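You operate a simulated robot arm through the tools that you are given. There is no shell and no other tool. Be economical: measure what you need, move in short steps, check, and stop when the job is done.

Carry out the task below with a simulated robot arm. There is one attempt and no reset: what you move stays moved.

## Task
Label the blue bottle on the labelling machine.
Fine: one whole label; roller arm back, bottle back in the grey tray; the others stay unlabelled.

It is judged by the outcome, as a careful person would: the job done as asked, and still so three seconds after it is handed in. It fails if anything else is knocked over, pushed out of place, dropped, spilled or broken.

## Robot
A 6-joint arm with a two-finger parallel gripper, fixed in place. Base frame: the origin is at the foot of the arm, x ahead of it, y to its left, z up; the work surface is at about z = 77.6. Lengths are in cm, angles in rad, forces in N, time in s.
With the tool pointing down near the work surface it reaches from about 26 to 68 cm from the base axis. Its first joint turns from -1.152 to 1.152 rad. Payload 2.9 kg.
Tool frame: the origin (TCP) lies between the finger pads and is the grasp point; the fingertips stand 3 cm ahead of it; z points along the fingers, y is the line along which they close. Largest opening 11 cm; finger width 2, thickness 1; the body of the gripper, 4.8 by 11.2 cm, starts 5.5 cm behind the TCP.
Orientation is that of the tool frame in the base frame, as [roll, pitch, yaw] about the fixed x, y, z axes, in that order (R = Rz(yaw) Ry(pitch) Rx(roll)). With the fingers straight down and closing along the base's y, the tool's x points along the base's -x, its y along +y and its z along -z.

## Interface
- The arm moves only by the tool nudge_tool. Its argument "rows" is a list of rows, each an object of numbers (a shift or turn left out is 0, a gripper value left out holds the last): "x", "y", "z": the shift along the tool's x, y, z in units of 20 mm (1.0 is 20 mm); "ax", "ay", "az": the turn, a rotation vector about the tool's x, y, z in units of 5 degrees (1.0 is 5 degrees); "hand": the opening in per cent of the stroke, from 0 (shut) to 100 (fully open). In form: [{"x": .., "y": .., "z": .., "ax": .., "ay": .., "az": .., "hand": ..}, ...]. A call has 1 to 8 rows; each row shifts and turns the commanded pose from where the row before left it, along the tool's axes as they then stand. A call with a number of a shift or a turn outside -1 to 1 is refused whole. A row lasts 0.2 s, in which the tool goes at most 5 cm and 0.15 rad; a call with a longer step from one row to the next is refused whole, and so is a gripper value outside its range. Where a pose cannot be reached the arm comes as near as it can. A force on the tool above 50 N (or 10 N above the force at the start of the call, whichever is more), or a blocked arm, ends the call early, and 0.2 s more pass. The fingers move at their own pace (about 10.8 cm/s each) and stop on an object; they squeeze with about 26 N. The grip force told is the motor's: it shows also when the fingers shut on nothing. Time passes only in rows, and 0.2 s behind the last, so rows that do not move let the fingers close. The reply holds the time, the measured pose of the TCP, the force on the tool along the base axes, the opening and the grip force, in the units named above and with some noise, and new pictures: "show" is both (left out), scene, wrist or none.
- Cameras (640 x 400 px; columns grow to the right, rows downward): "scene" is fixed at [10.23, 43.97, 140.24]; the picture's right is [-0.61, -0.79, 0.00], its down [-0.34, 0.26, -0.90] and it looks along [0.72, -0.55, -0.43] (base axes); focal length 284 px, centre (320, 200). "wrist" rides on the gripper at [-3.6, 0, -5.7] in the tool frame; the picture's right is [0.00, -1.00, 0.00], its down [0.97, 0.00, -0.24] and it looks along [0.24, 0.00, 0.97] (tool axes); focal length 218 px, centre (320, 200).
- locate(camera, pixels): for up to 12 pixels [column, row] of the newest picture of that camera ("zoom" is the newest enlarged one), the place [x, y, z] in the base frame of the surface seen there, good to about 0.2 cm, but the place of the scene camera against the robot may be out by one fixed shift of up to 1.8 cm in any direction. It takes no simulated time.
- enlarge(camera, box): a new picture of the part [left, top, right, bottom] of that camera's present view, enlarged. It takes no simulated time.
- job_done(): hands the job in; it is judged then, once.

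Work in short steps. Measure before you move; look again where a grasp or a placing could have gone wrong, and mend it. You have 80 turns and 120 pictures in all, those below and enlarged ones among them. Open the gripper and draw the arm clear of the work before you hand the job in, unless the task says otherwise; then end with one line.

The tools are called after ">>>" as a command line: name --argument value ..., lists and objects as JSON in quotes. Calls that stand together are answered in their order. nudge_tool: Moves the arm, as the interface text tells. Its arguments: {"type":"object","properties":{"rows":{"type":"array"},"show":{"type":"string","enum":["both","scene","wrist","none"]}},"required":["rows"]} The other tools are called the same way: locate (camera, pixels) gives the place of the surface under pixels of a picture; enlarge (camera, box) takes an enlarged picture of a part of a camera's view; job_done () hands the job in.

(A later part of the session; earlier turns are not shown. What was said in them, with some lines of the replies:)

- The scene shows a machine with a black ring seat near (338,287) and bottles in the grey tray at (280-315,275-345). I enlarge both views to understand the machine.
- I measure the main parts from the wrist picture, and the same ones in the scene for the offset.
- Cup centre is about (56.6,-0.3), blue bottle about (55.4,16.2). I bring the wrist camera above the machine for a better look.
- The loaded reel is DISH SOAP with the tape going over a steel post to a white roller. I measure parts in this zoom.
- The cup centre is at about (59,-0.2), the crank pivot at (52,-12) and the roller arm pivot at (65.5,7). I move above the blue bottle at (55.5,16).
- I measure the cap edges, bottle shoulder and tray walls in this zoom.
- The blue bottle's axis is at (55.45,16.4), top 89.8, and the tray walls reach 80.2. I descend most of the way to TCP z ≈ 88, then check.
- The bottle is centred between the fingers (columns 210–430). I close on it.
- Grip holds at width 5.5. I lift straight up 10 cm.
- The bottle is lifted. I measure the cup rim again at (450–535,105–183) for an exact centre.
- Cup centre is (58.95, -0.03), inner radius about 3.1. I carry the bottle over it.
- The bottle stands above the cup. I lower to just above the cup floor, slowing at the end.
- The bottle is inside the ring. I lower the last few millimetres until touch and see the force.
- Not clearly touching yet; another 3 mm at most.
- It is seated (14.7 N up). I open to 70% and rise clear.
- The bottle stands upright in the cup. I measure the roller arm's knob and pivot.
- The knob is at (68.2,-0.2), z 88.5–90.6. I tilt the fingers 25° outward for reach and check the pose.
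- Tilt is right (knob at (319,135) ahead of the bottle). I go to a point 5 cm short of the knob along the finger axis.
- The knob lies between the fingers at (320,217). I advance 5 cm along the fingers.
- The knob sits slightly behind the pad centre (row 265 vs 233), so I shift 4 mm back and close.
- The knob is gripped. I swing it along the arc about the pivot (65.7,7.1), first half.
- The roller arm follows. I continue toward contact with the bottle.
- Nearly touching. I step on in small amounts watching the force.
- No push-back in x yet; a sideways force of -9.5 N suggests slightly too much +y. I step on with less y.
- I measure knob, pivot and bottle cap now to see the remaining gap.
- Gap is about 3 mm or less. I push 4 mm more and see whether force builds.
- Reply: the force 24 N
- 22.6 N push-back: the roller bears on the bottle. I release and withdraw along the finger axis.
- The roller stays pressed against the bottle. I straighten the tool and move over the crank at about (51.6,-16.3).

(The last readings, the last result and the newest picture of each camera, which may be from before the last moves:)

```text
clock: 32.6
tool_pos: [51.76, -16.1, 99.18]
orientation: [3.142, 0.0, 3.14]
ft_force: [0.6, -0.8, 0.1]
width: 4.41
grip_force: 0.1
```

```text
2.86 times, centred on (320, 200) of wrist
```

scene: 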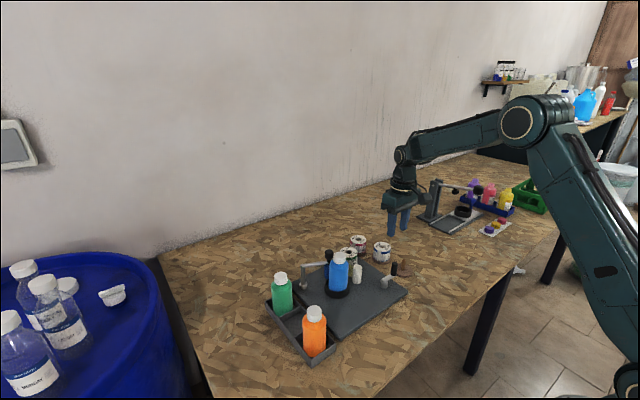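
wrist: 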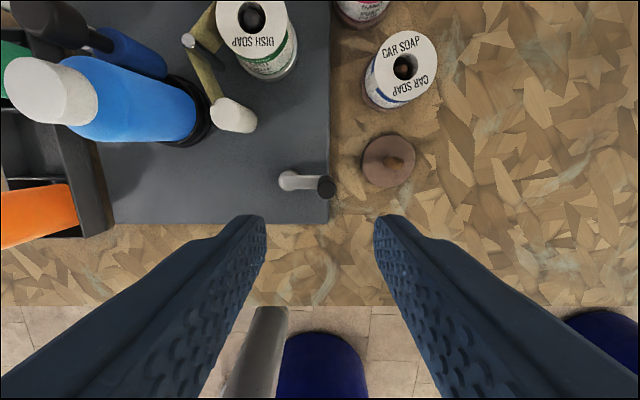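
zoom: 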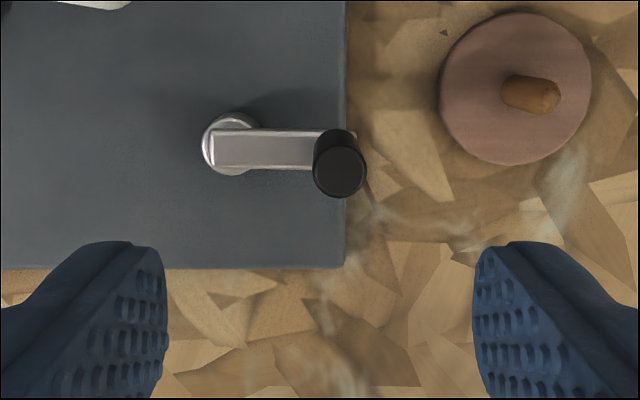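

>>> locate --camera "zoom" --pixels '[[340, 170], [320, 172], [360, 172], [340, 155], [340, 190], [233, 148], [204, 146], [232, 172], [225, 120], [280, 150], [530, 93], [442, 90]]'

```text
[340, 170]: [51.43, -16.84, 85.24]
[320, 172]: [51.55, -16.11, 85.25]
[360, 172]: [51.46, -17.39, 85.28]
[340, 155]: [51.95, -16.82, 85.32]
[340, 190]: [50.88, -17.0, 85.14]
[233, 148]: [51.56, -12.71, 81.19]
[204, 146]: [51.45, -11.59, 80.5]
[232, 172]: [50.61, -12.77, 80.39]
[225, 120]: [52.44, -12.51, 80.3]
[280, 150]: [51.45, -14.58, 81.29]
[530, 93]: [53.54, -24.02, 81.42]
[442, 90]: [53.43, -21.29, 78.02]
```

Handle at (51.4,-16.85), top 85.25; hub at (51.5,-12.6), radius about 4.25. I descend onto the handle.

>>> nudge_tool --rows '[{"x": 0.15, "y": -0.37, "z": 0.5}, {"z": 1}, {"z": 1}, {"z": 1}, {"z": 1}, {"z": 1}, {}]' --show "wrist"

```text
clock: 34.2
tool_pos: [51.65, -16.68, 88.0]
orientation: [3.141, 0.001, 3.141]
ft_force: [0.2, -0.4, 0.4]
width: 4.39
grip_force: 0.0
```

wrist: 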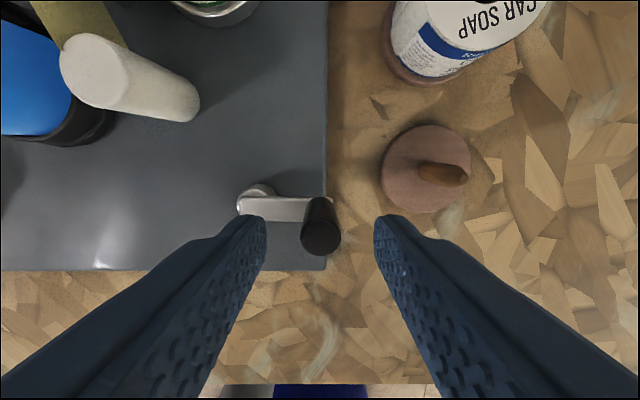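

The handle at (320,235) is between the fingers. I go down 3.1 cm and close.

>>> nudge_tool --rows '[{"z": 0.8}, {"z": 0.5}, {"z": 0.25}, {"hand": 0}, {}, {}, {}]' --show "both"

>>> enlarge --camera "scene" --box '[320, 220, 430, 310]'

```text
clock: 35.8
tool_pos: [51.7, -16.62, 85.12]
orientation: [-3.14, 0.0, 3.141]
ft_force: [-0.4, 5.7, -1.5]
width: 1.77
grip_force: 45.2
```

scene: 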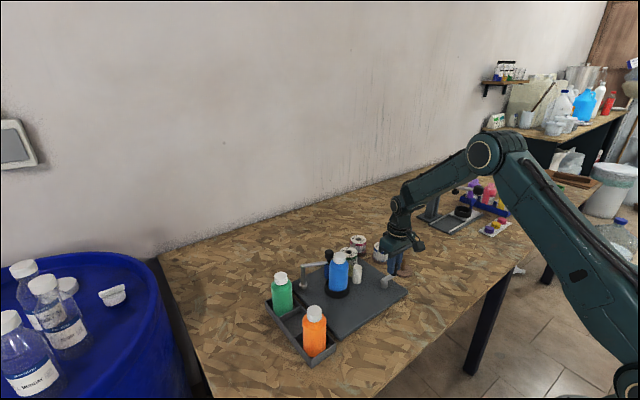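
wrist: 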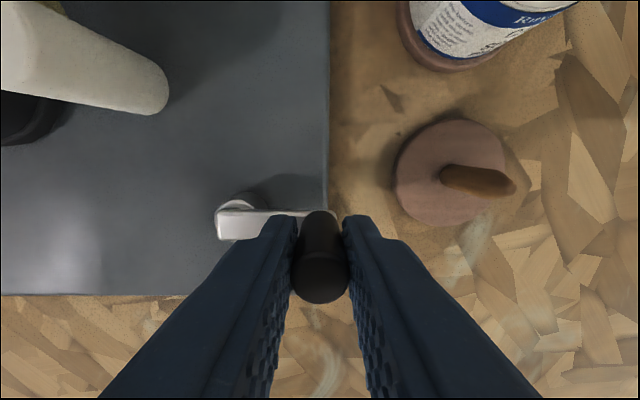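

```text
4.44 times, centred on (375, 265) of scene
```

zoom: 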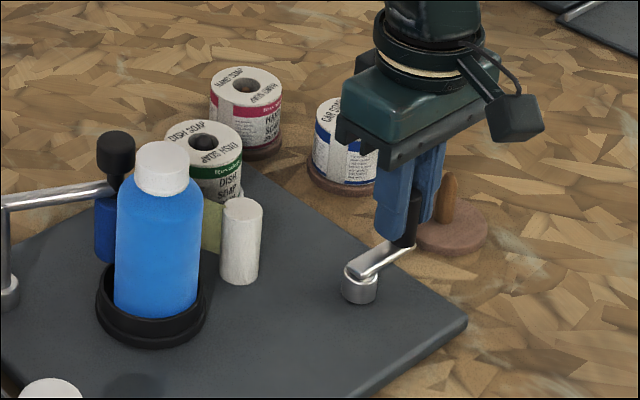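

The crank handle is gripped. I try a first 30° clockwise (seen from above) and look at what moves.

>>> nudge_tool --rows '[{"x": 0.27, "y": 0.018}, {"x": 0.273, "y": 0.054}, {"x": 0.26, "y": 0.09}, {"x": 0.247, "y": 0.12}, {}]'

>>> enlarge --camera "scene" --box '[310, 220, 420, 310]'

```text
clock: 37.0
tool_pos: [49.45, -16.38, 85.12]
orientation: [-3.139, 0.002, 3.139]
ft_force: [3.9, -8.2, -6.1]
width: 1.73
grip_force: 44.6
```

scene: 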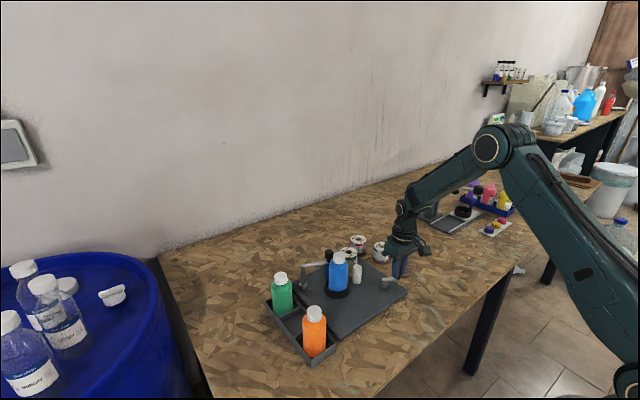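
wrist: 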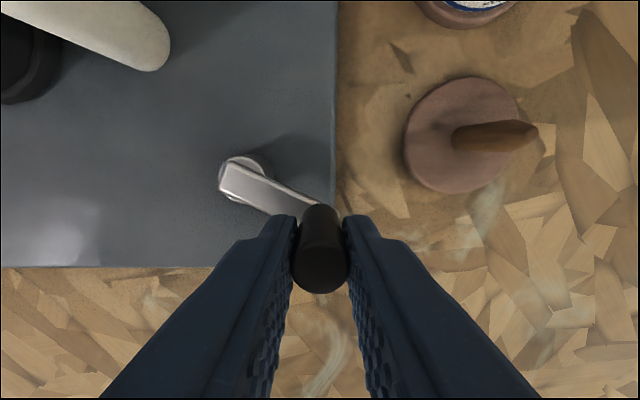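

```text
4.44 times, centred on (365, 265) of scene
```

zoom: 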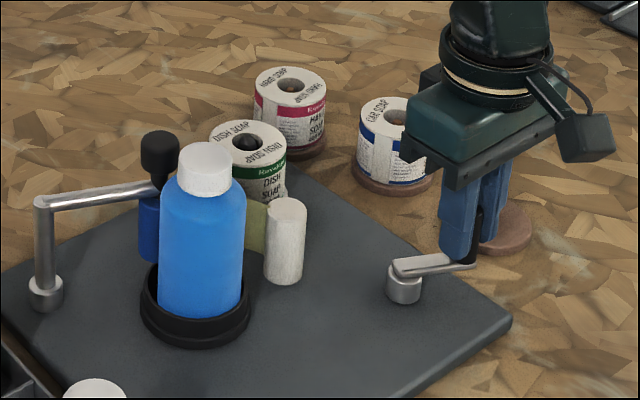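

The crank turns smoothly. I continue clockwise another 60°, easing y slightly.

>>> nudge_tool --rows '[{"x": 0.23, "y": 0.08}, {"x": 0.21, "y": 0.17}, {"x": 0.18, "y": 0.2}, {"x": 0.155, "y": 0.22}, {"x": 0.12, "y": 0.25}, {"x": 0.09, "y": 0.257}, {}]'

>>> enlarge --camera "scene" --box '[310, 220, 420, 310]'

```text
clock: 38.6
tool_pos: [47.26, -13.85, 85.09]
orientation: [-3.141, -0.003, -3.141]
ft_force: [-10.0, -7.1, 7.9]
width: 1.72
grip_force: 44.8
```

scene: 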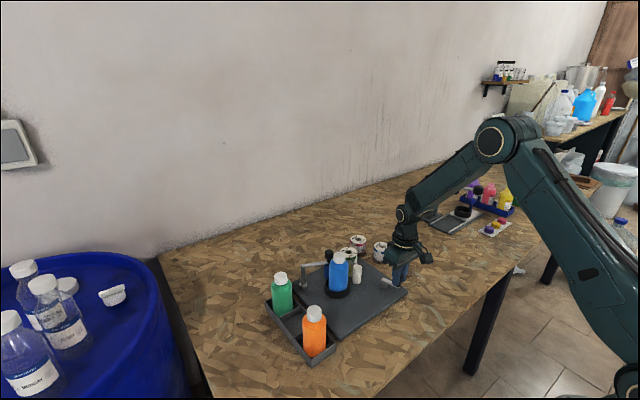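
wrist: 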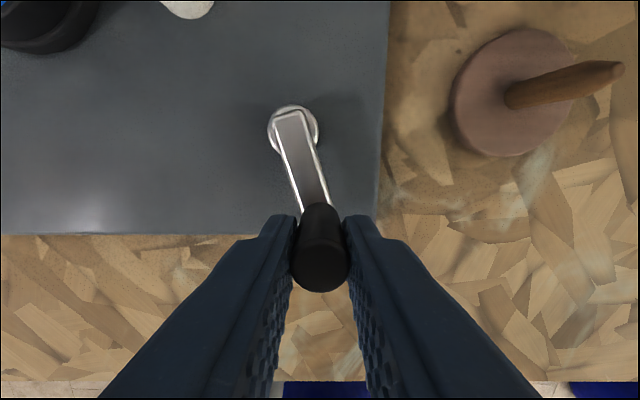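

```text
4.44 times, centred on (365, 265) of scene
```

zoom: 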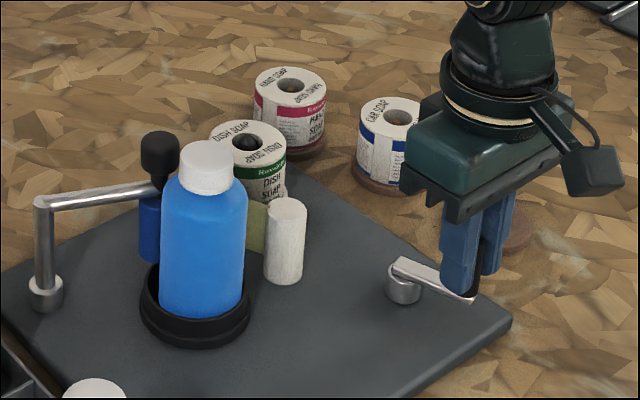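

The crank is at about -164°, no label visible yet. I keep turning, 60° more with radius 4.4.

>>> nudge_tool --rows '[{"x": 0.09, "y": 0.565}, {"x": -0.06, "y": 0.57}, {"x": -0.21, "y": 0.54}, {"x": -0.335, "y": 0.46}, {}]'

>>> enlarge --camera "scene" --box '[310, 220, 420, 310]'

```text
clock: 39.8
tool_pos: [48.47, -9.51, 85.16]
orientation: [3.141, 0.002, 3.139]
ft_force: [-1.4, -11.6, -2.9]
width: 1.73
grip_force: 45.1
```

scene: 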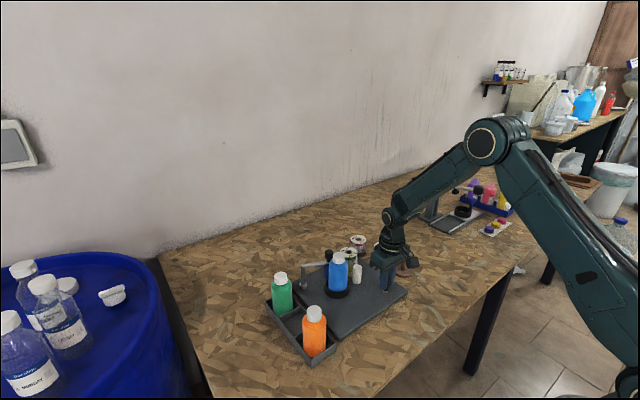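
wrist: 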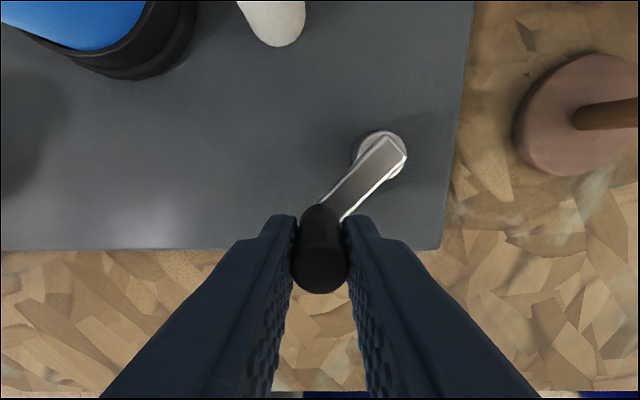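

```text
4.44 times, centred on (365, 265) of scene
```

zoom: 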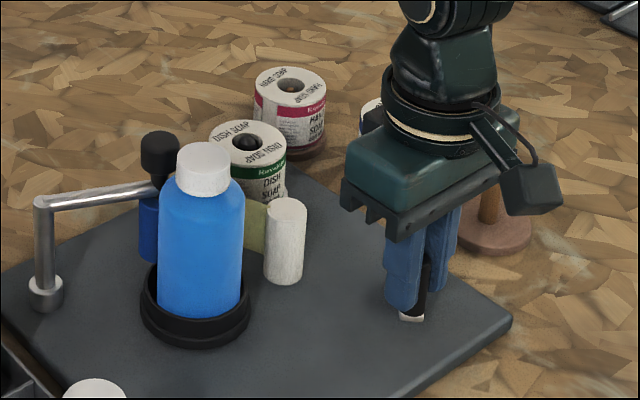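

No label visible yet, though the bottle's slight wobble suggests the cup turns. I go on 60°.

>>> nudge_tool --rows '[{"x": -0.45, "y": 0.365}, {"x": -0.525, "y": 0.23}, {"x": -0.565, "y": 0.09}, {"x": -0.57, "y": -0.06}, {}]'

>>> enlarge --camera "wrist" --box '[0, 0, 320, 200]'

>>> enlarge --camera "scene" --box '[310, 230, 390, 300]'

```text
clock: 41.0
tool_pos: [52.68, -8.47, 85.03]
orientation: [-3.14, 0.002, 3.139]
ft_force: [-3.6, -16.6, 9.6]
width: 1.71
grip_force: 45.1
```

scene: 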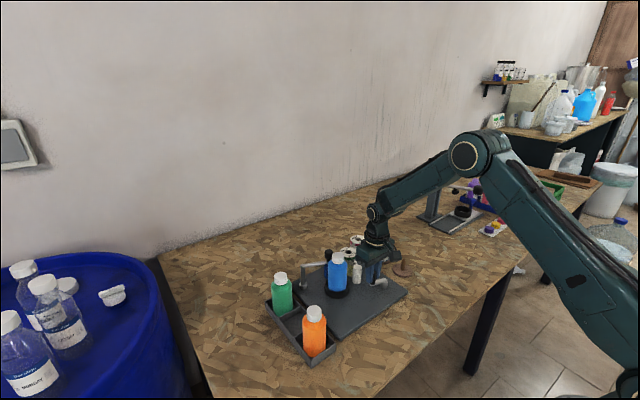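
wrist: 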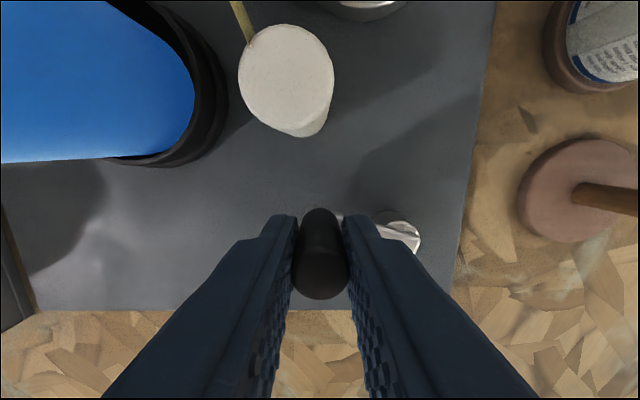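

```text
2.00 times, centred on (160, 100) of wrist
```

zoom: 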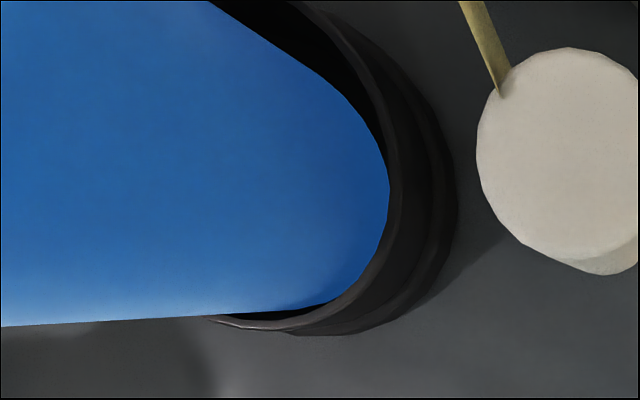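

```text
5.71 times, centred on (350, 265) of scene
```

zoom: 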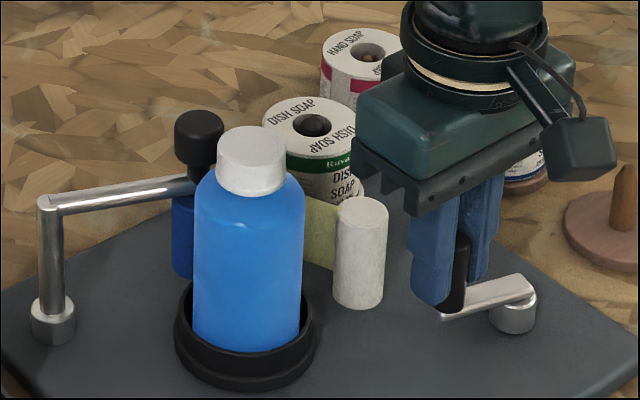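

After about 185° clockwise neither spool nor label has changed, so that direction does not feed. I turn back counter-clockwise 60° and watch the spool.

>>> nudge_tool --rows '[{"x": 0.515, "y": -0.1}, {"x": 0.55, "y": -0.07}, {"x": 0.51, "y": -0.215}, {"x": 0.445, "y": -0.335}, {}]' --show "none"

>>> enlarge --camera "scene" --box '[310, 230, 390, 300]'

```text
clock: 42.2
tool_pos: [48.18, -9.41, 84.99]
orientation: [3.137, -0.013, -3.14]
ft_force: [-24.2, 24.5, 12.4]
width: 1.77
grip_force: 44.6
```

```text
5.71 times, centred on (350, 265) of scene
```

zoom: 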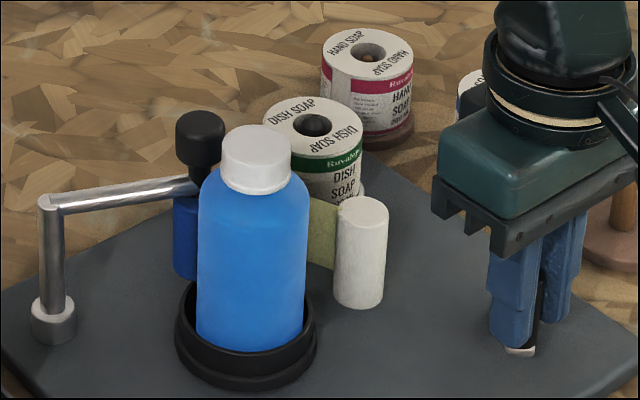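

Forces show my circle is slightly off, so I look at the hub from the wrist camera to refit the centre.

>>> enlarge --camera "wrist" --box '[240, 100, 440, 300]'

```text
2.00 times, centred on (340, 200) of wrist
```

zoom: 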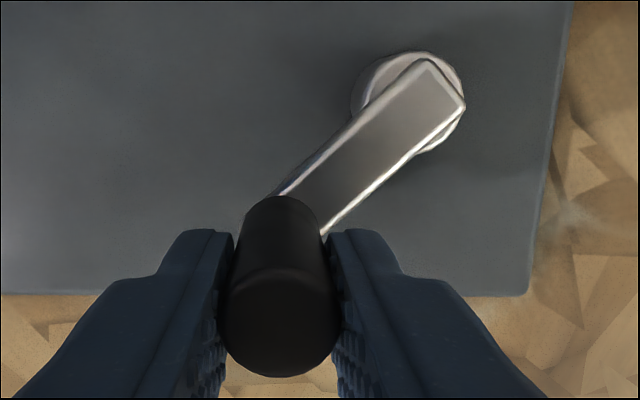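

>>> locate --camera "zoom" --pixels '[[278, 325], [278, 365], [278, 285], [432, 85], [412, 55], [460, 105], [360, 85], [430, 150], [300, 205], [420, 100]]'

```text
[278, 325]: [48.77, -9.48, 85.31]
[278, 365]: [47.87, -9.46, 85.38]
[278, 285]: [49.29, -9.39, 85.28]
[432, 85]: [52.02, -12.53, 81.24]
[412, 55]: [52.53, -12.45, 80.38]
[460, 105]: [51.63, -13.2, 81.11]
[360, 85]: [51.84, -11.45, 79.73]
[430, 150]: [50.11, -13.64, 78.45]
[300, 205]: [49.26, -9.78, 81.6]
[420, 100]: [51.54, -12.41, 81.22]
```

The refit gives hub (51.48,-12.55), R 4.25, crank now at 134°. I turn counter-clockwise to 240° on this circle.

>>> nudge_tool --rows '[{"x": 0.47, "y": -0.37}, {"x": 0.215, "y": -0.51}, {"x": 0.07, "y": -0.55}, {"x": -0.07, "y": -0.55}, {"x": -0.215, "y": -0.515}, {"x": -0.335, "y": -0.44}, {"x": -0.445, "y": -0.335}]' --show "none"

>>> enlarge --camera "scene" --box '[310, 230, 390, 300]'

```text
clock: 43.8
tool_pos: [49.22, -16.14, 85.16]
orientation: [3.14, 0.001, 3.14]
ft_force: [2.4, 10.8, -3.6]
width: 1.76
grip_force: 44.5
```

```text
5.71 times, centred on (350, 265) of scene
```

zoom: 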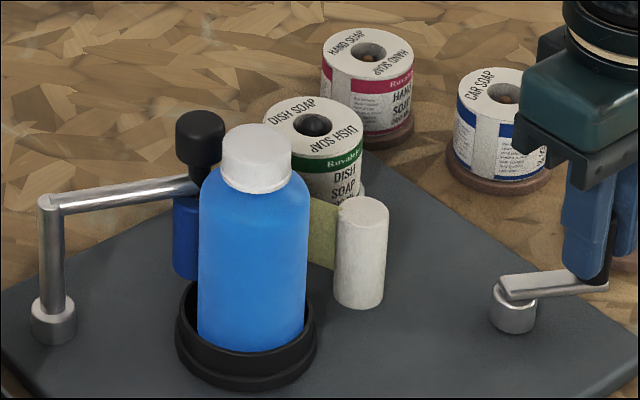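

Still nothing before the start angle. I continue counter-clockwise through the start position by 90°.

>>> nudge_tool --rows '[{"x": -0.51, "y": -0.215}, {"x": -0.55, "y": -0.07}, {"x": -0.55, "y": 0.07}, {"x": -0.515, "y": 0.215}, {"x": -0.44, "y": 0.335}, {"x": -0.335, "y": 0.44}, {"x": -0.215, "y": 0.515}, {"x": -0.07, "y": 0.55}]' --show "none"

>>> enlarge --camera "scene" --box '[310, 220, 410, 310]'

```text
clock: 45.6
tool_pos: [55.66, -12.56, 85.03]
orientation: [3.141, 0.001, 3.14]
ft_force: [2.1, -9.0, 7.0]
width: 1.72
grip_force: 45.0
```

```text
4.44 times, centred on (360, 265) of scene
```

zoom: 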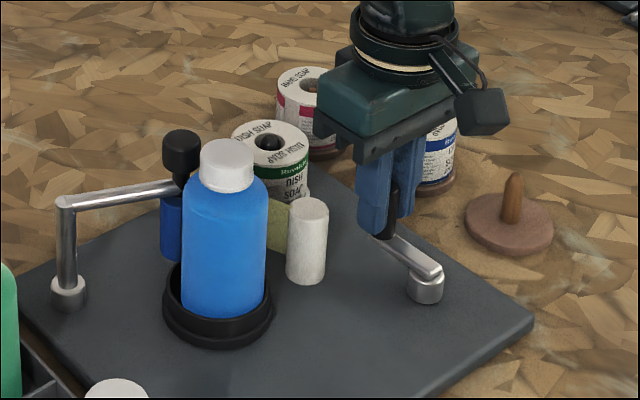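

No clear change from the scene side; I check the far side of the bottle from the wrist camera, which is now near the white roller.

>>> enlarge --camera "wrist" --box '[0, 0, 400, 250]'

```text
1.60 times, centred on (200, 125) of wrist
```

zoom: 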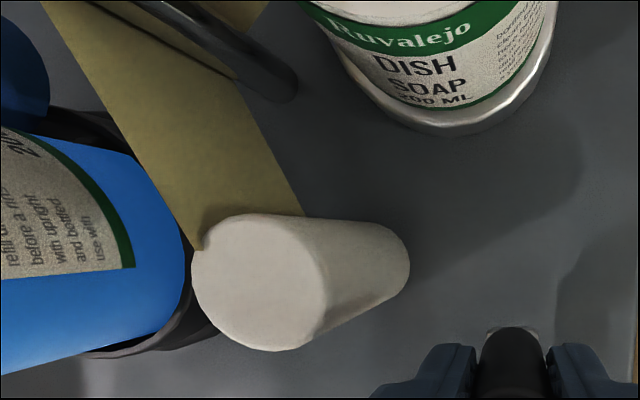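

A DISH SOAP label is going onto the bottle on its -y side, so counter-clockwise feeds. I continue 60° and look.

>>> nudge_tool --rows '[{"x": 0.07, "y": 0.55}, {"x": 0.215, "y": 0.51}, {"x": 0.335, "y": 0.445}, {"x": 0.44, "y": 0.335}, {}]' --show "none"

>>> enlarge --camera "scene" --box '[310, 230, 390, 300]'

>>> enlarge --camera "wrist" --box '[0, 0, 400, 250]'

```text
clock: 46.8
tool_pos: [53.44, -8.74, 85.0]
orientation: [-3.142, -0.001, 3.138]
ft_force: [-2.1, -5.5, 2.7]
width: 1.77
grip_force: 45.0
```

```text
5.71 times, centred on (350, 265) of scene
```

zoom: 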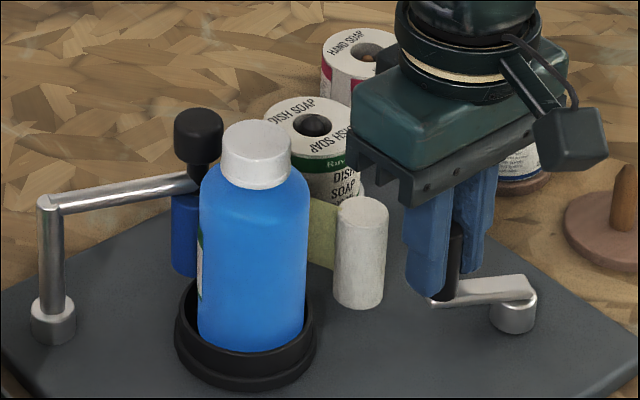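

```text
1.60 times, centred on (200, 125) of wrist
```

zoom: 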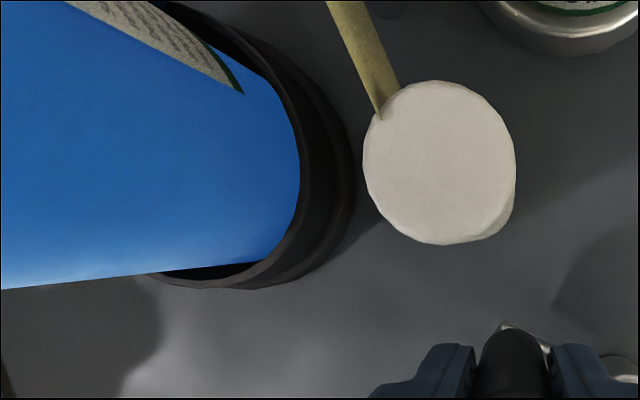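

The label is on and now has a clear trailing edge with green border that has moved away from the application point; its leading edge just shows at the left limb in the scene. I stop cranking, release the handle and rise to inspect.

>>> nudge_tool --rows '[{"hand": 35}, {}, {"z": -0.5}, {"z": -1}, {"z": -1}, {"z": -1}, {"z": -1}, {"z": -1}]' --show "none"

>>> nudge_tool --rows '[{"z": -1, "x": -1}, {"z": -0.5, "x": -1}, {"x": -1}, {"x": -1}, {"x": -1}, {"x": -0.5}, {}]' --show "wrist"

```text
clock: 48.6
tool_pos: [53.42, -8.73, 95.96]
orientation: [3.141, 0.0, 3.141]
ft_force: [-0.3, -0.2, 0.8]
width: 3.84
grip_force: 0.2
```

```text
clock: 50.2
tool_pos: [64.56, -8.79, 99.14]
orientation: [-3.141, 0.002, 3.141]
ft_force: [-0.5, 0.0, -0.9]
width: 3.85
grip_force: 0.1
```

wrist: 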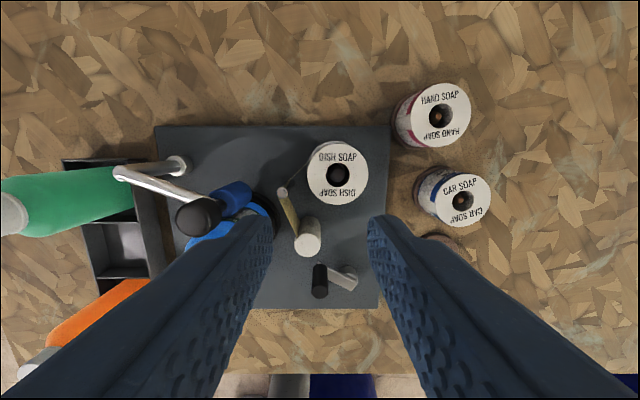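

A finger hides the bottle; I shift to y ≈ -4 with fingers wide open to see its +x side.

>>> nudge_tool --rows '[{"y": 0.8, "hand": 100}, {"y": 0.8}, {"y": 0.8}, {"z": -0.5}, {}]' --show "none"

>>> enlarge --camera "wrist" --box '[180, 130, 440, 300]'

```text
clock: 51.4
tool_pos: [64.43, -4.04, 100.13]
orientation: [3.141, 0.0, 3.139]
ft_force: [-0.6, 0.2, -0.3]
width: 10.98
grip_force: 0.0
```

```text
2.35 times, centred on (310, 215) of wrist
```

zoom: 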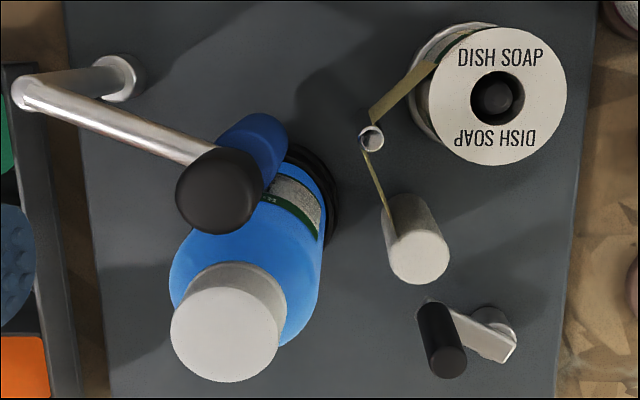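

The label's trailing edge is visible at (322,235). I measure its position on the bottle, and take a scene close-up for the leading edge.

>>> locate --camera "zoom" --pixels '[[322, 232], [322, 215], [318, 236], [295, 205], [285, 185], [228, 325], [310, 195], [250, 130], [215, 190], [390, 235]]'

>>> enlarge --camera "scene" --box '[315, 240, 365, 300]'

```text
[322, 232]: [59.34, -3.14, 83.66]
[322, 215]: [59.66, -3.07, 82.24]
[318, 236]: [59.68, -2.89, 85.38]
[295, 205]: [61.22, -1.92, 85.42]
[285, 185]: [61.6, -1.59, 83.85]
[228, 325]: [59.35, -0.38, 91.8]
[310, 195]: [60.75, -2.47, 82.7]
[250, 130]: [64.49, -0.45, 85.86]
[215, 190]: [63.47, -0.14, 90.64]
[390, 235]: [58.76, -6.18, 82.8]
```

```text
6.67 times, centred on (340, 270) of scene
```

zoom: 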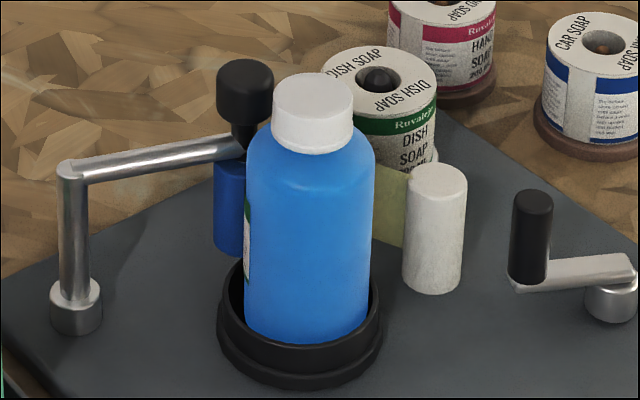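

I locate the leading edge sliver on the left limb and the bottle outline.

>>> locate --camera "zoom" --pixels '[[247, 240], [250, 240], [246, 200], [250, 205], [256, 240], [310, 240], [368, 240], [312, 95], [416, 185], [405, 240]]'

>>> enlarge --camera "wrist" --box '[270, 180, 330, 240]'

```text
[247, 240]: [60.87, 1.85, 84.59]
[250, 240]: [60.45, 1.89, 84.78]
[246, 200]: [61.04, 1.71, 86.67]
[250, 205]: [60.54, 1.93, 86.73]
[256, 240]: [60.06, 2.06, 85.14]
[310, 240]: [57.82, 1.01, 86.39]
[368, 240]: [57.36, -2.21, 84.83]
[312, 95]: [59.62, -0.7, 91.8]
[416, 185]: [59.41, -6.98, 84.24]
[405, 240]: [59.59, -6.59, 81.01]
```

```text
6.67 times, centred on (300, 210) of wrist
```

zoom: 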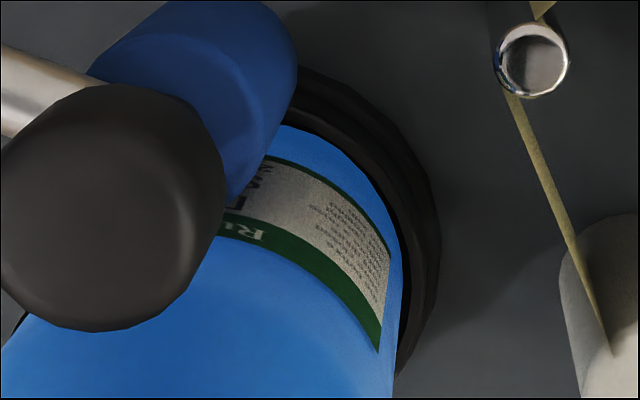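

The zoom shows a clean trailing edge at (385,300). I measure it precisely to know how far the cup turns per crank.

>>> locate --camera "zoom" --pixels '[[386, 255], [380, 300], [377, 340], [392, 300], [280, 165], [340, 190], [300, 240], [240, 225], [290, 140], [395, 340]]'

```text
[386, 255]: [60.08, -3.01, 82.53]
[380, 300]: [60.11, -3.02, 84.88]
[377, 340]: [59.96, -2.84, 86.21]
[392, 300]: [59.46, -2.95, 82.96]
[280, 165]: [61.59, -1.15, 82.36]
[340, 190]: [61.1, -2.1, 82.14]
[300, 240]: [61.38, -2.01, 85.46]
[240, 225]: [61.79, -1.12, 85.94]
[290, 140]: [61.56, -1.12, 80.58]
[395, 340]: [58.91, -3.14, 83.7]
```

Cup turns about half the crank angle; the label spans about -73° to +64° with proper ends, i.e. a whole label. Now I go back to the roller arm's knob at about (62.8,-0.1): tilt and approach.

>>> nudge_tool --rows '[{"ay": -1, "y": 0.4, "hand": 50}, {"ay": -1, "y": 0.4}, {"ay": -1, "y": 0.4}, {"ay": -1, "y": 0.4}, {"ay": -1, "y": 0.35}, {"x": 0.95}, {"x": 0.95}, {"x": 0.92}]' --show "none"

>>> nudge_tool --rows '[{"z": 0.7}, {}]' --show "wrist"

```text
clock: 53.2
tool_pos: [59.37, -0.13, 97.73]
orientation: [3.141, 0.436, -3.14]
ft_force: [0.2, -0.9, 0.0]
width: 5.47
grip_force: 0.1
```

```text
clock: 53.8
tool_pos: [60.1, -0.17, 96.42]
orientation: [-3.141, 0.436, -3.14]
ft_force: [0.3, -0.4, 0.3]
width: 5.51
grip_force: 0.0
```

wrist: 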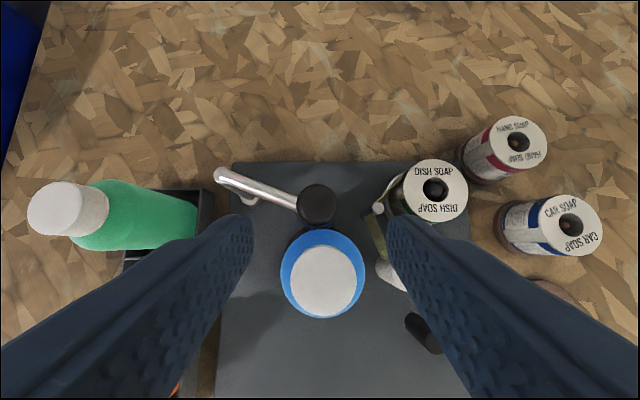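

>>> locate --camera "wrist" --pixels '[[317, 188], [317, 203], [317, 218], [300, 203], [334, 203], [322, 250], [322, 312], [322, 282]]'

```text
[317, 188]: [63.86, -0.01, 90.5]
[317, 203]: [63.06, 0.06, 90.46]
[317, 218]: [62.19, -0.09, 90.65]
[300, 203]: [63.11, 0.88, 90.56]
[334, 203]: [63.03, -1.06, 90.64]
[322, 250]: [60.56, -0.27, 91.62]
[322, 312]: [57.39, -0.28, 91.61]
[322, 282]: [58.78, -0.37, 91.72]
```

Knob centre is (63.05,-0.05). I advance 6 cm along the fingers and close on it.

>>> nudge_tool --rows '[{"x": -0.1, "y": 0.03, "z": 0.9}, {"z": 0.9}, {"z": 0.7}, {"z": 0.45}, {}, {"hand": 0}, {}, {}]' --show "wrist"

```text
clock: 55.6
tool_pos: [62.71, -0.03, 91.41]
orientation: [3.141, 0.437, 3.141]
ft_force: [2.1, 4.4, -2.0]
width: 2.51
grip_force: 45.0
```

wrist: 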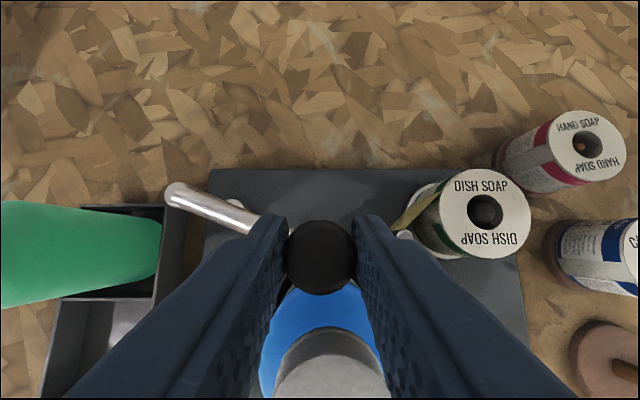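

Gripped. I swing the arm back along its arc to the starting position.

>>> nudge_tool --rows '[{"x": -0.376, "z": 0.1755, "y": -0.127}, {"x": -0.392, "z": 0.183, "y": -0.08}, {"x": -0.392, "z": 0.183, "y": -0.03}, {"x": -0.393, "z": 0.183, "y": 0.019}, {"x": -0.394, "z": 0.184, "y": 0.07}, {"x": -0.378, "z": 0.177, "y": 0.117}, {}]' --show "wrist"

>>> locate --camera "wrist" --pixels '[[320, 235], [320, 255], [320, 275]]'

```text
clock: 57.2
tool_pos: [67.88, -0.45, 91.17]
orientation: [-3.141, 0.436, 3.137]
ft_force: [-2.6, -7.6, 5.1]
width: 2.55
grip_force: 44.6
```

wrist: 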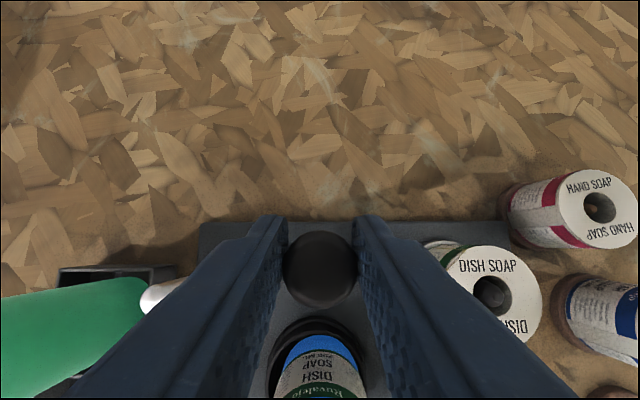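

```text
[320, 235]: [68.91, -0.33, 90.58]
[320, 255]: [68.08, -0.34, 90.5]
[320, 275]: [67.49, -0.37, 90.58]
```

The arm is nearly home (knob (68.2,-0.35) vs. start (68.3,-0.2)). A small extra push, then I release and back off.

>>> nudge_tool --rows '[{"x": -0.15, "z": 0.07, "y": 0.08}, {}, {"hand": 45}, {}, {"z": -0.5}, {"z": -1}, {"z": -1}, {"z": -1}]' --show "none"

>>> nudge_tool --rows '[{"z": -0.5}, {}]' --show "both"

>>> enlarge --camera "wrist" --box '[200, 130, 440, 350]'

>>> enlarge --camera "scene" --box '[300, 220, 410, 310]'

```text
clock: 59.0
tool_pos: [65.06, 0.15, 97.61]
orientation: [3.141, 0.437, -3.141]
ft_force: [-1.0, 0.3, -0.7]
width: 4.98
grip_force: 0.0
```

```text
clock: 59.6
tool_pos: [64.63, 0.03, 98.42]
orientation: [-3.14, 0.436, -3.141]
ft_force: [0.6, -0.6, 0.0]
width: 4.96
grip_force: 0.0
```

scene: 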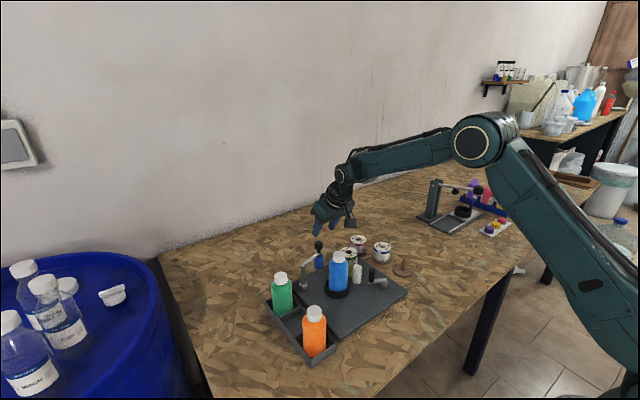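
wrist: 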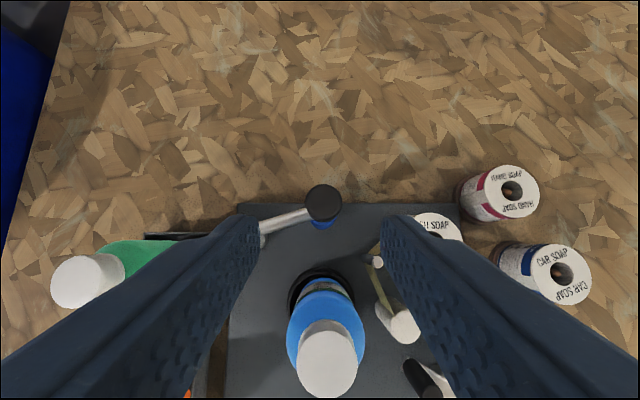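

```text
1.82 times, centred on (320, 240) of wrist
```

zoom: 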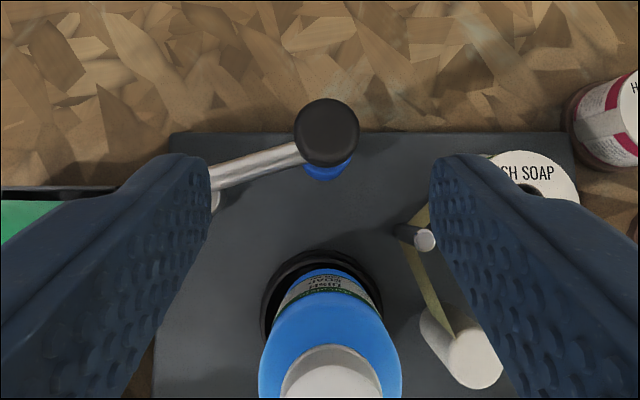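

```text
4.44 times, centred on (355, 265) of scene
```

zoom: 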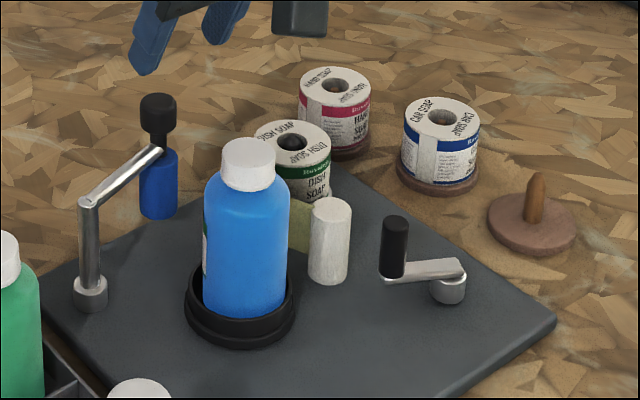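

The roller arm is back as at the start. I look closely at the label's +x face.

>>> enlarge --camera "wrist" --box '[280, 265, 370, 325]'

```text
6.67 times, centred on (325, 295) of wrist
```

zoom: 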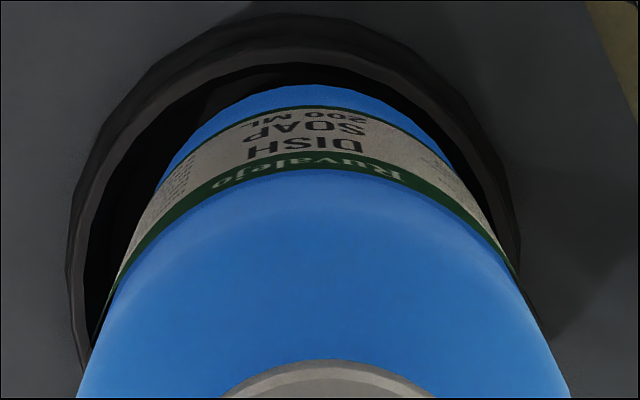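

The label is whole, straight and centred. Now I straighten the tool and move above the bottle at (58.97,-0.3).

>>> nudge_tool --rows '[{"ay": 1, "hand": 70}, {"ay": 1}, {"ay": 1}, {"ay": 1}, {"ay": 1}, {"x": 0.95, "y": -0.15}, {"x": 0.95}, {"x": 0.9}]' --show "none"

>>> nudge_tool --rows '[{}]' --show "wrist"

>>> locate --camera "wrist" --pixels '[[320, 225], [320, 265], [320, 245], [300, 245], [340, 245]]'

```text
clock: 61.4
tool_pos: [59.04, -0.38, 98.39]
orientation: [3.141, -0.001, -3.141]
ft_force: [-0.2, 0.6, 0.2]
width: 7.68
grip_force: 0.0
```

```text
clock: 61.8
tool_pos: [59.07, -0.48, 98.42]
orientation: [-3.141, 0.0, -3.141]
ft_force: [0.4, 0.2, 0.0]
width: 7.72
grip_force: 0.0
```

wrist: 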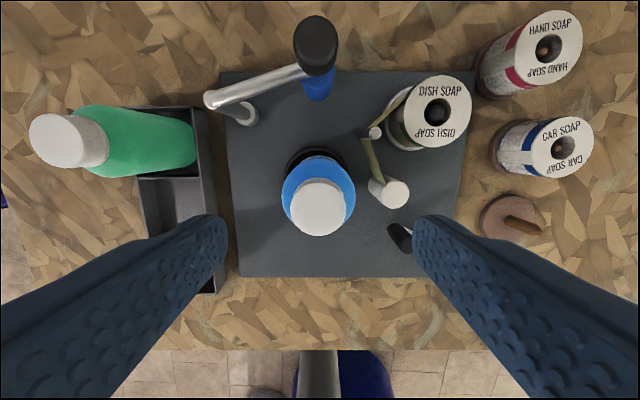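

```text
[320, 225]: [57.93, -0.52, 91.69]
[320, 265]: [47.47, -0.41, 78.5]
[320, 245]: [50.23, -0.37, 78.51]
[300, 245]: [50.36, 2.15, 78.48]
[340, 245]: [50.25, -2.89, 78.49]
```

Centred (cap at columns 291–347). I descend 11.1 cm and grip.

>>> nudge_tool --rows '[{"z": 1}, {"z": 1}, {"z": 1}, {"z": 1}, {"z": 1}, {"z": 0.55}, {}]' --show "wrist"

>>> nudge_tool --rows '[{"hand": 0}, {}, {}, {}]' --show "none"

```text
clock: 63.4
tool_pos: [59.17, -0.21, 87.13]
orientation: [-3.141, -0.001, -3.141]
ft_force: [0.7, 0.4, -0.5]
width: 7.7
grip_force: 0.0
```

wrist: 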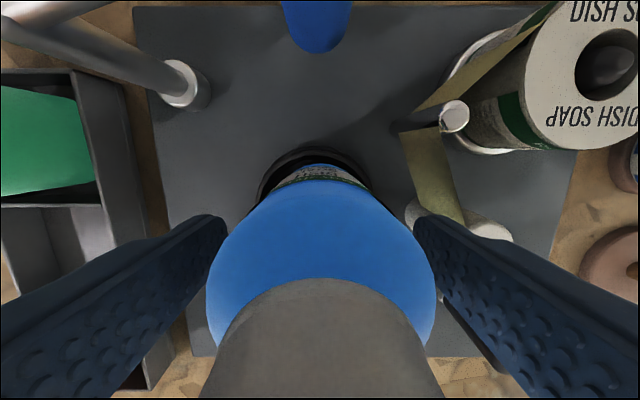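

```text
clock: 64.4
tool_pos: [59.15, -0.28, 87.04]
orientation: [-3.141, 0.001, -3.141]
ft_force: [0.2, -0.8, -0.2]
width: 5.53
grip_force: 25.6
```

Gripped at 5.53. I lift 8.5 cm and carry back toward the middle compartment at (55.45,16.4).

>>> nudge_tool --rows '[{"z": -0.4}, {"z": -1}, {"z": -1}, {"z": -1}, {"z": -0.85}, {"x": 0.25, "y": 0.5}, {"x": 0.3, "y": 1}, {"x": 0.3, "y": 1}]' --show "none"

>>> nudge_tool --rows '[{"x": 0.3, "y": 1}, {"x": 0.3, "y": 1}, {"x": 0.3, "y": 1}, {"y": 1}, {"y": 1}, {"y": 0.87}, {}]'

>>> enlarge --camera "scene" --box '[250, 240, 360, 370]'

```text
clock: 66.2
tool_pos: [57.59, 4.6, 95.89]
orientation: [-3.141, 0.0, 3.141]
ft_force: [0.3, -0.3, -3.4]
width: 5.53
grip_force: 25.8
```

```text
clock: 67.8
tool_pos: [55.61, 16.45, 95.81]
orientation: [-3.141, 0.001, 3.141]
ft_force: [0.5, 0.0, -2.5]
width: 5.52
grip_force: 26.0
```

scene: 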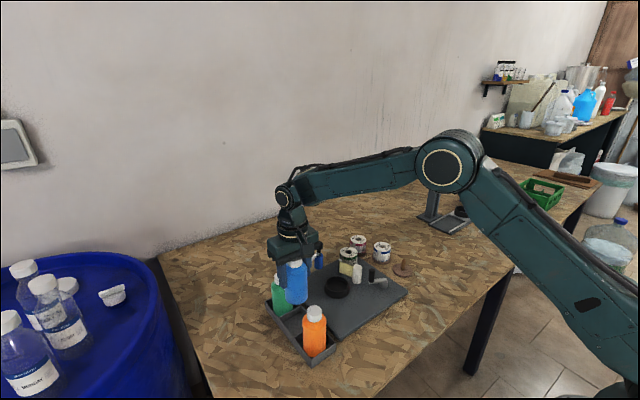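
wrist: 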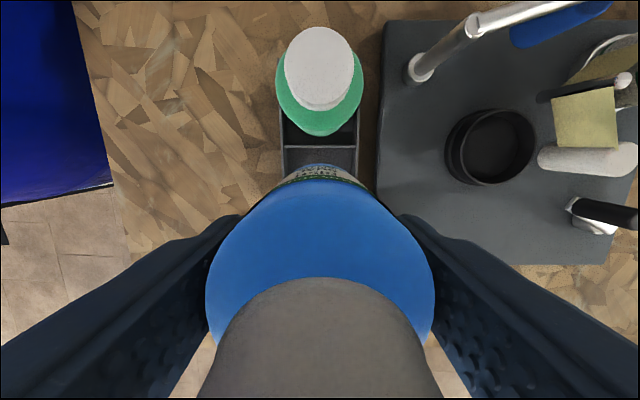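

```text
3.08 times, centred on (305, 305) of scene
```

zoom: 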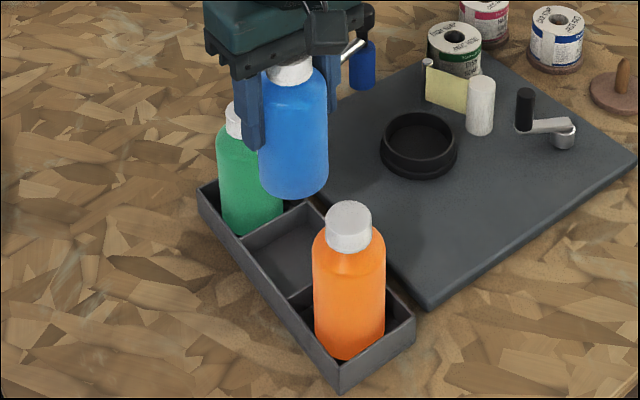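

The bottle hangs over the empty compartment. I lower it 9.6 cm, then touch down slowly.

>>> nudge_tool --rows '[{"z": 1}, {"z": 1}, {"z": 1}, {"z": 0.8}, {"z": 0.6}, {"z": 0.4}, {}]' --show "wrist"

>>> nudge_tool --rows '[{"z": 0.1}, {"z": 0.1}, {}]' --show "none"

```text
clock: 69.4
tool_pos: [55.61, 16.47, 86.18]
orientation: [3.141, 0.001, 3.141]
ft_force: [0.8, 0.3, -1.5]
width: 5.52
grip_force: 26.1
```

wrist: 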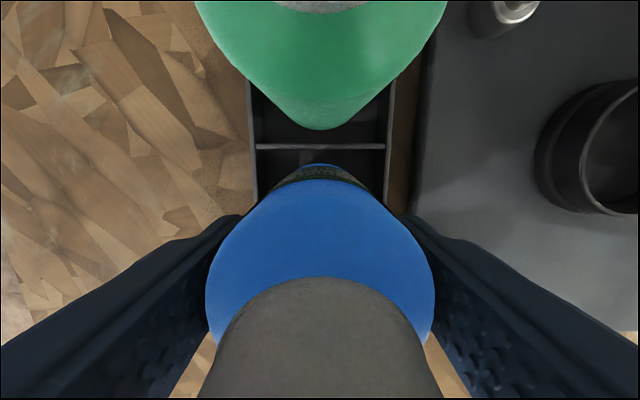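

```text
clock: 70.2
tool_pos: [55.7, 16.46, 85.88]
orientation: [3.141, -0.003, 3.139]
ft_force: [0.1, -0.5, -3.6]
width: 5.51
grip_force: 26.0
```

Still hanging free (-3.6 N); I step down a little more.

>>> nudge_tool --rows '[{"z": 0.08}, {"z": 0.08}, {}]' --show "none"

```text
clock: 71.0
tool_pos: [55.64, 16.38, 85.27]
orientation: [3.141, -0.001, 3.141]
ft_force: [0.0, 0.6, -2.8]
width: 5.53
grip_force: 26.0
```

>>> nudge_tool --rows '[{"z": 0.05}, {"z": 0.05}, {}]' --show "none"

```text
clock: 71.8
tool_pos: [55.56, 16.42, 85.43]
orientation: [-3.141, 0.001, 3.141]
ft_force: [-2.2, 1.4, 6.4]
width: 5.52
grip_force: 26.4
```

Touching now (+6.4 N). I open and rise clear.

>>> nudge_tool --rows '[{"hand": 80}, {}, {}, {"z": -0.5}, {"z": -1}, {"z": -1}, {"z": -1}, {"z": -1}]' --show "none"

>>> nudge_tool --rows '[{"z": -1, "y": -0.5}, {"z": -1, "y": -1}, {"z": -1, "y": -1}, {"z": -1, "y": -1, "x": 0.5}, {"x": 1, "y": -0.5}, {"x": 1}, {"x": 1}, {}]'

>>> enlarge --camera "scene" --box '[250, 230, 420, 370]'

```text
clock: 73.6
tool_pos: [55.8, 16.53, 94.23]
orientation: [-3.14, -0.001, 3.141]
ft_force: [-0.4, 0.5, -0.4]
width: 8.82
grip_force: 0.0
```

```text
clock: 75.4
tool_pos: [48.45, 8.5, 102.27]
orientation: [-3.14, 0.0, 3.141]
ft_force: [0.0, 0.1, 0.0]
width: 8.82
grip_force: 0.0
```

scene: 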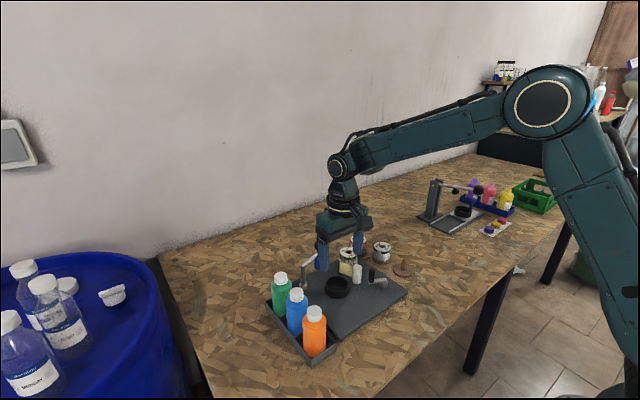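
wrist: 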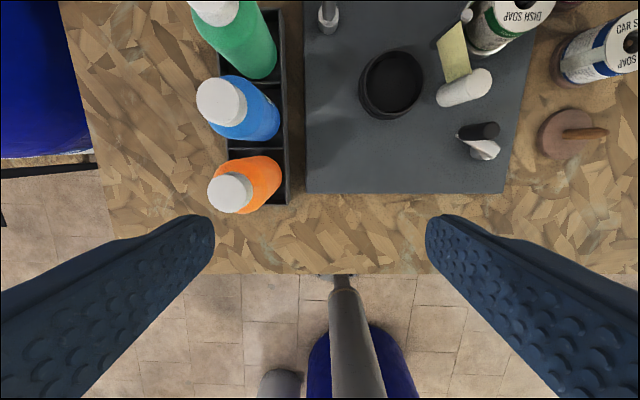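

```text
2.86 times, centred on (335, 300) of scene
```

zoom: 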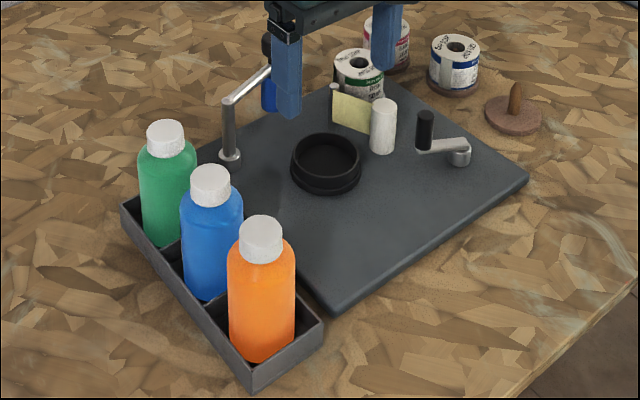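

The blue bottle stands in its compartment at (210,235), roller arm back, others untouched. I raise the arm clear and hand in.

>>> nudge_tool --rows '[{"z": -1, "x": 0.5}, {"z": -1, "x": 0.5}, {"z": -1, "x": 0.5}, {"z": -1, "x": 0.5}, {"z": -1}, {"z": -1}, {}]' --show "none"

>>> job_done

```text
clock: 77.0
tool_pos: [44.54, 8.43, 114.35]
orientation: [-3.141, 0.001, -3.141]
ft_force: [0.1, -0.2, -1.0]
width: 8.78
grip_force: 0.2
```

```text
The job is handed in.
```

The blue bottle has one whole label (DISH SOAP, the reel loaded on the machine) and is back in the grey tray; the roller arm is back, the other bottles are unlabelled, and the crank is not where it started.
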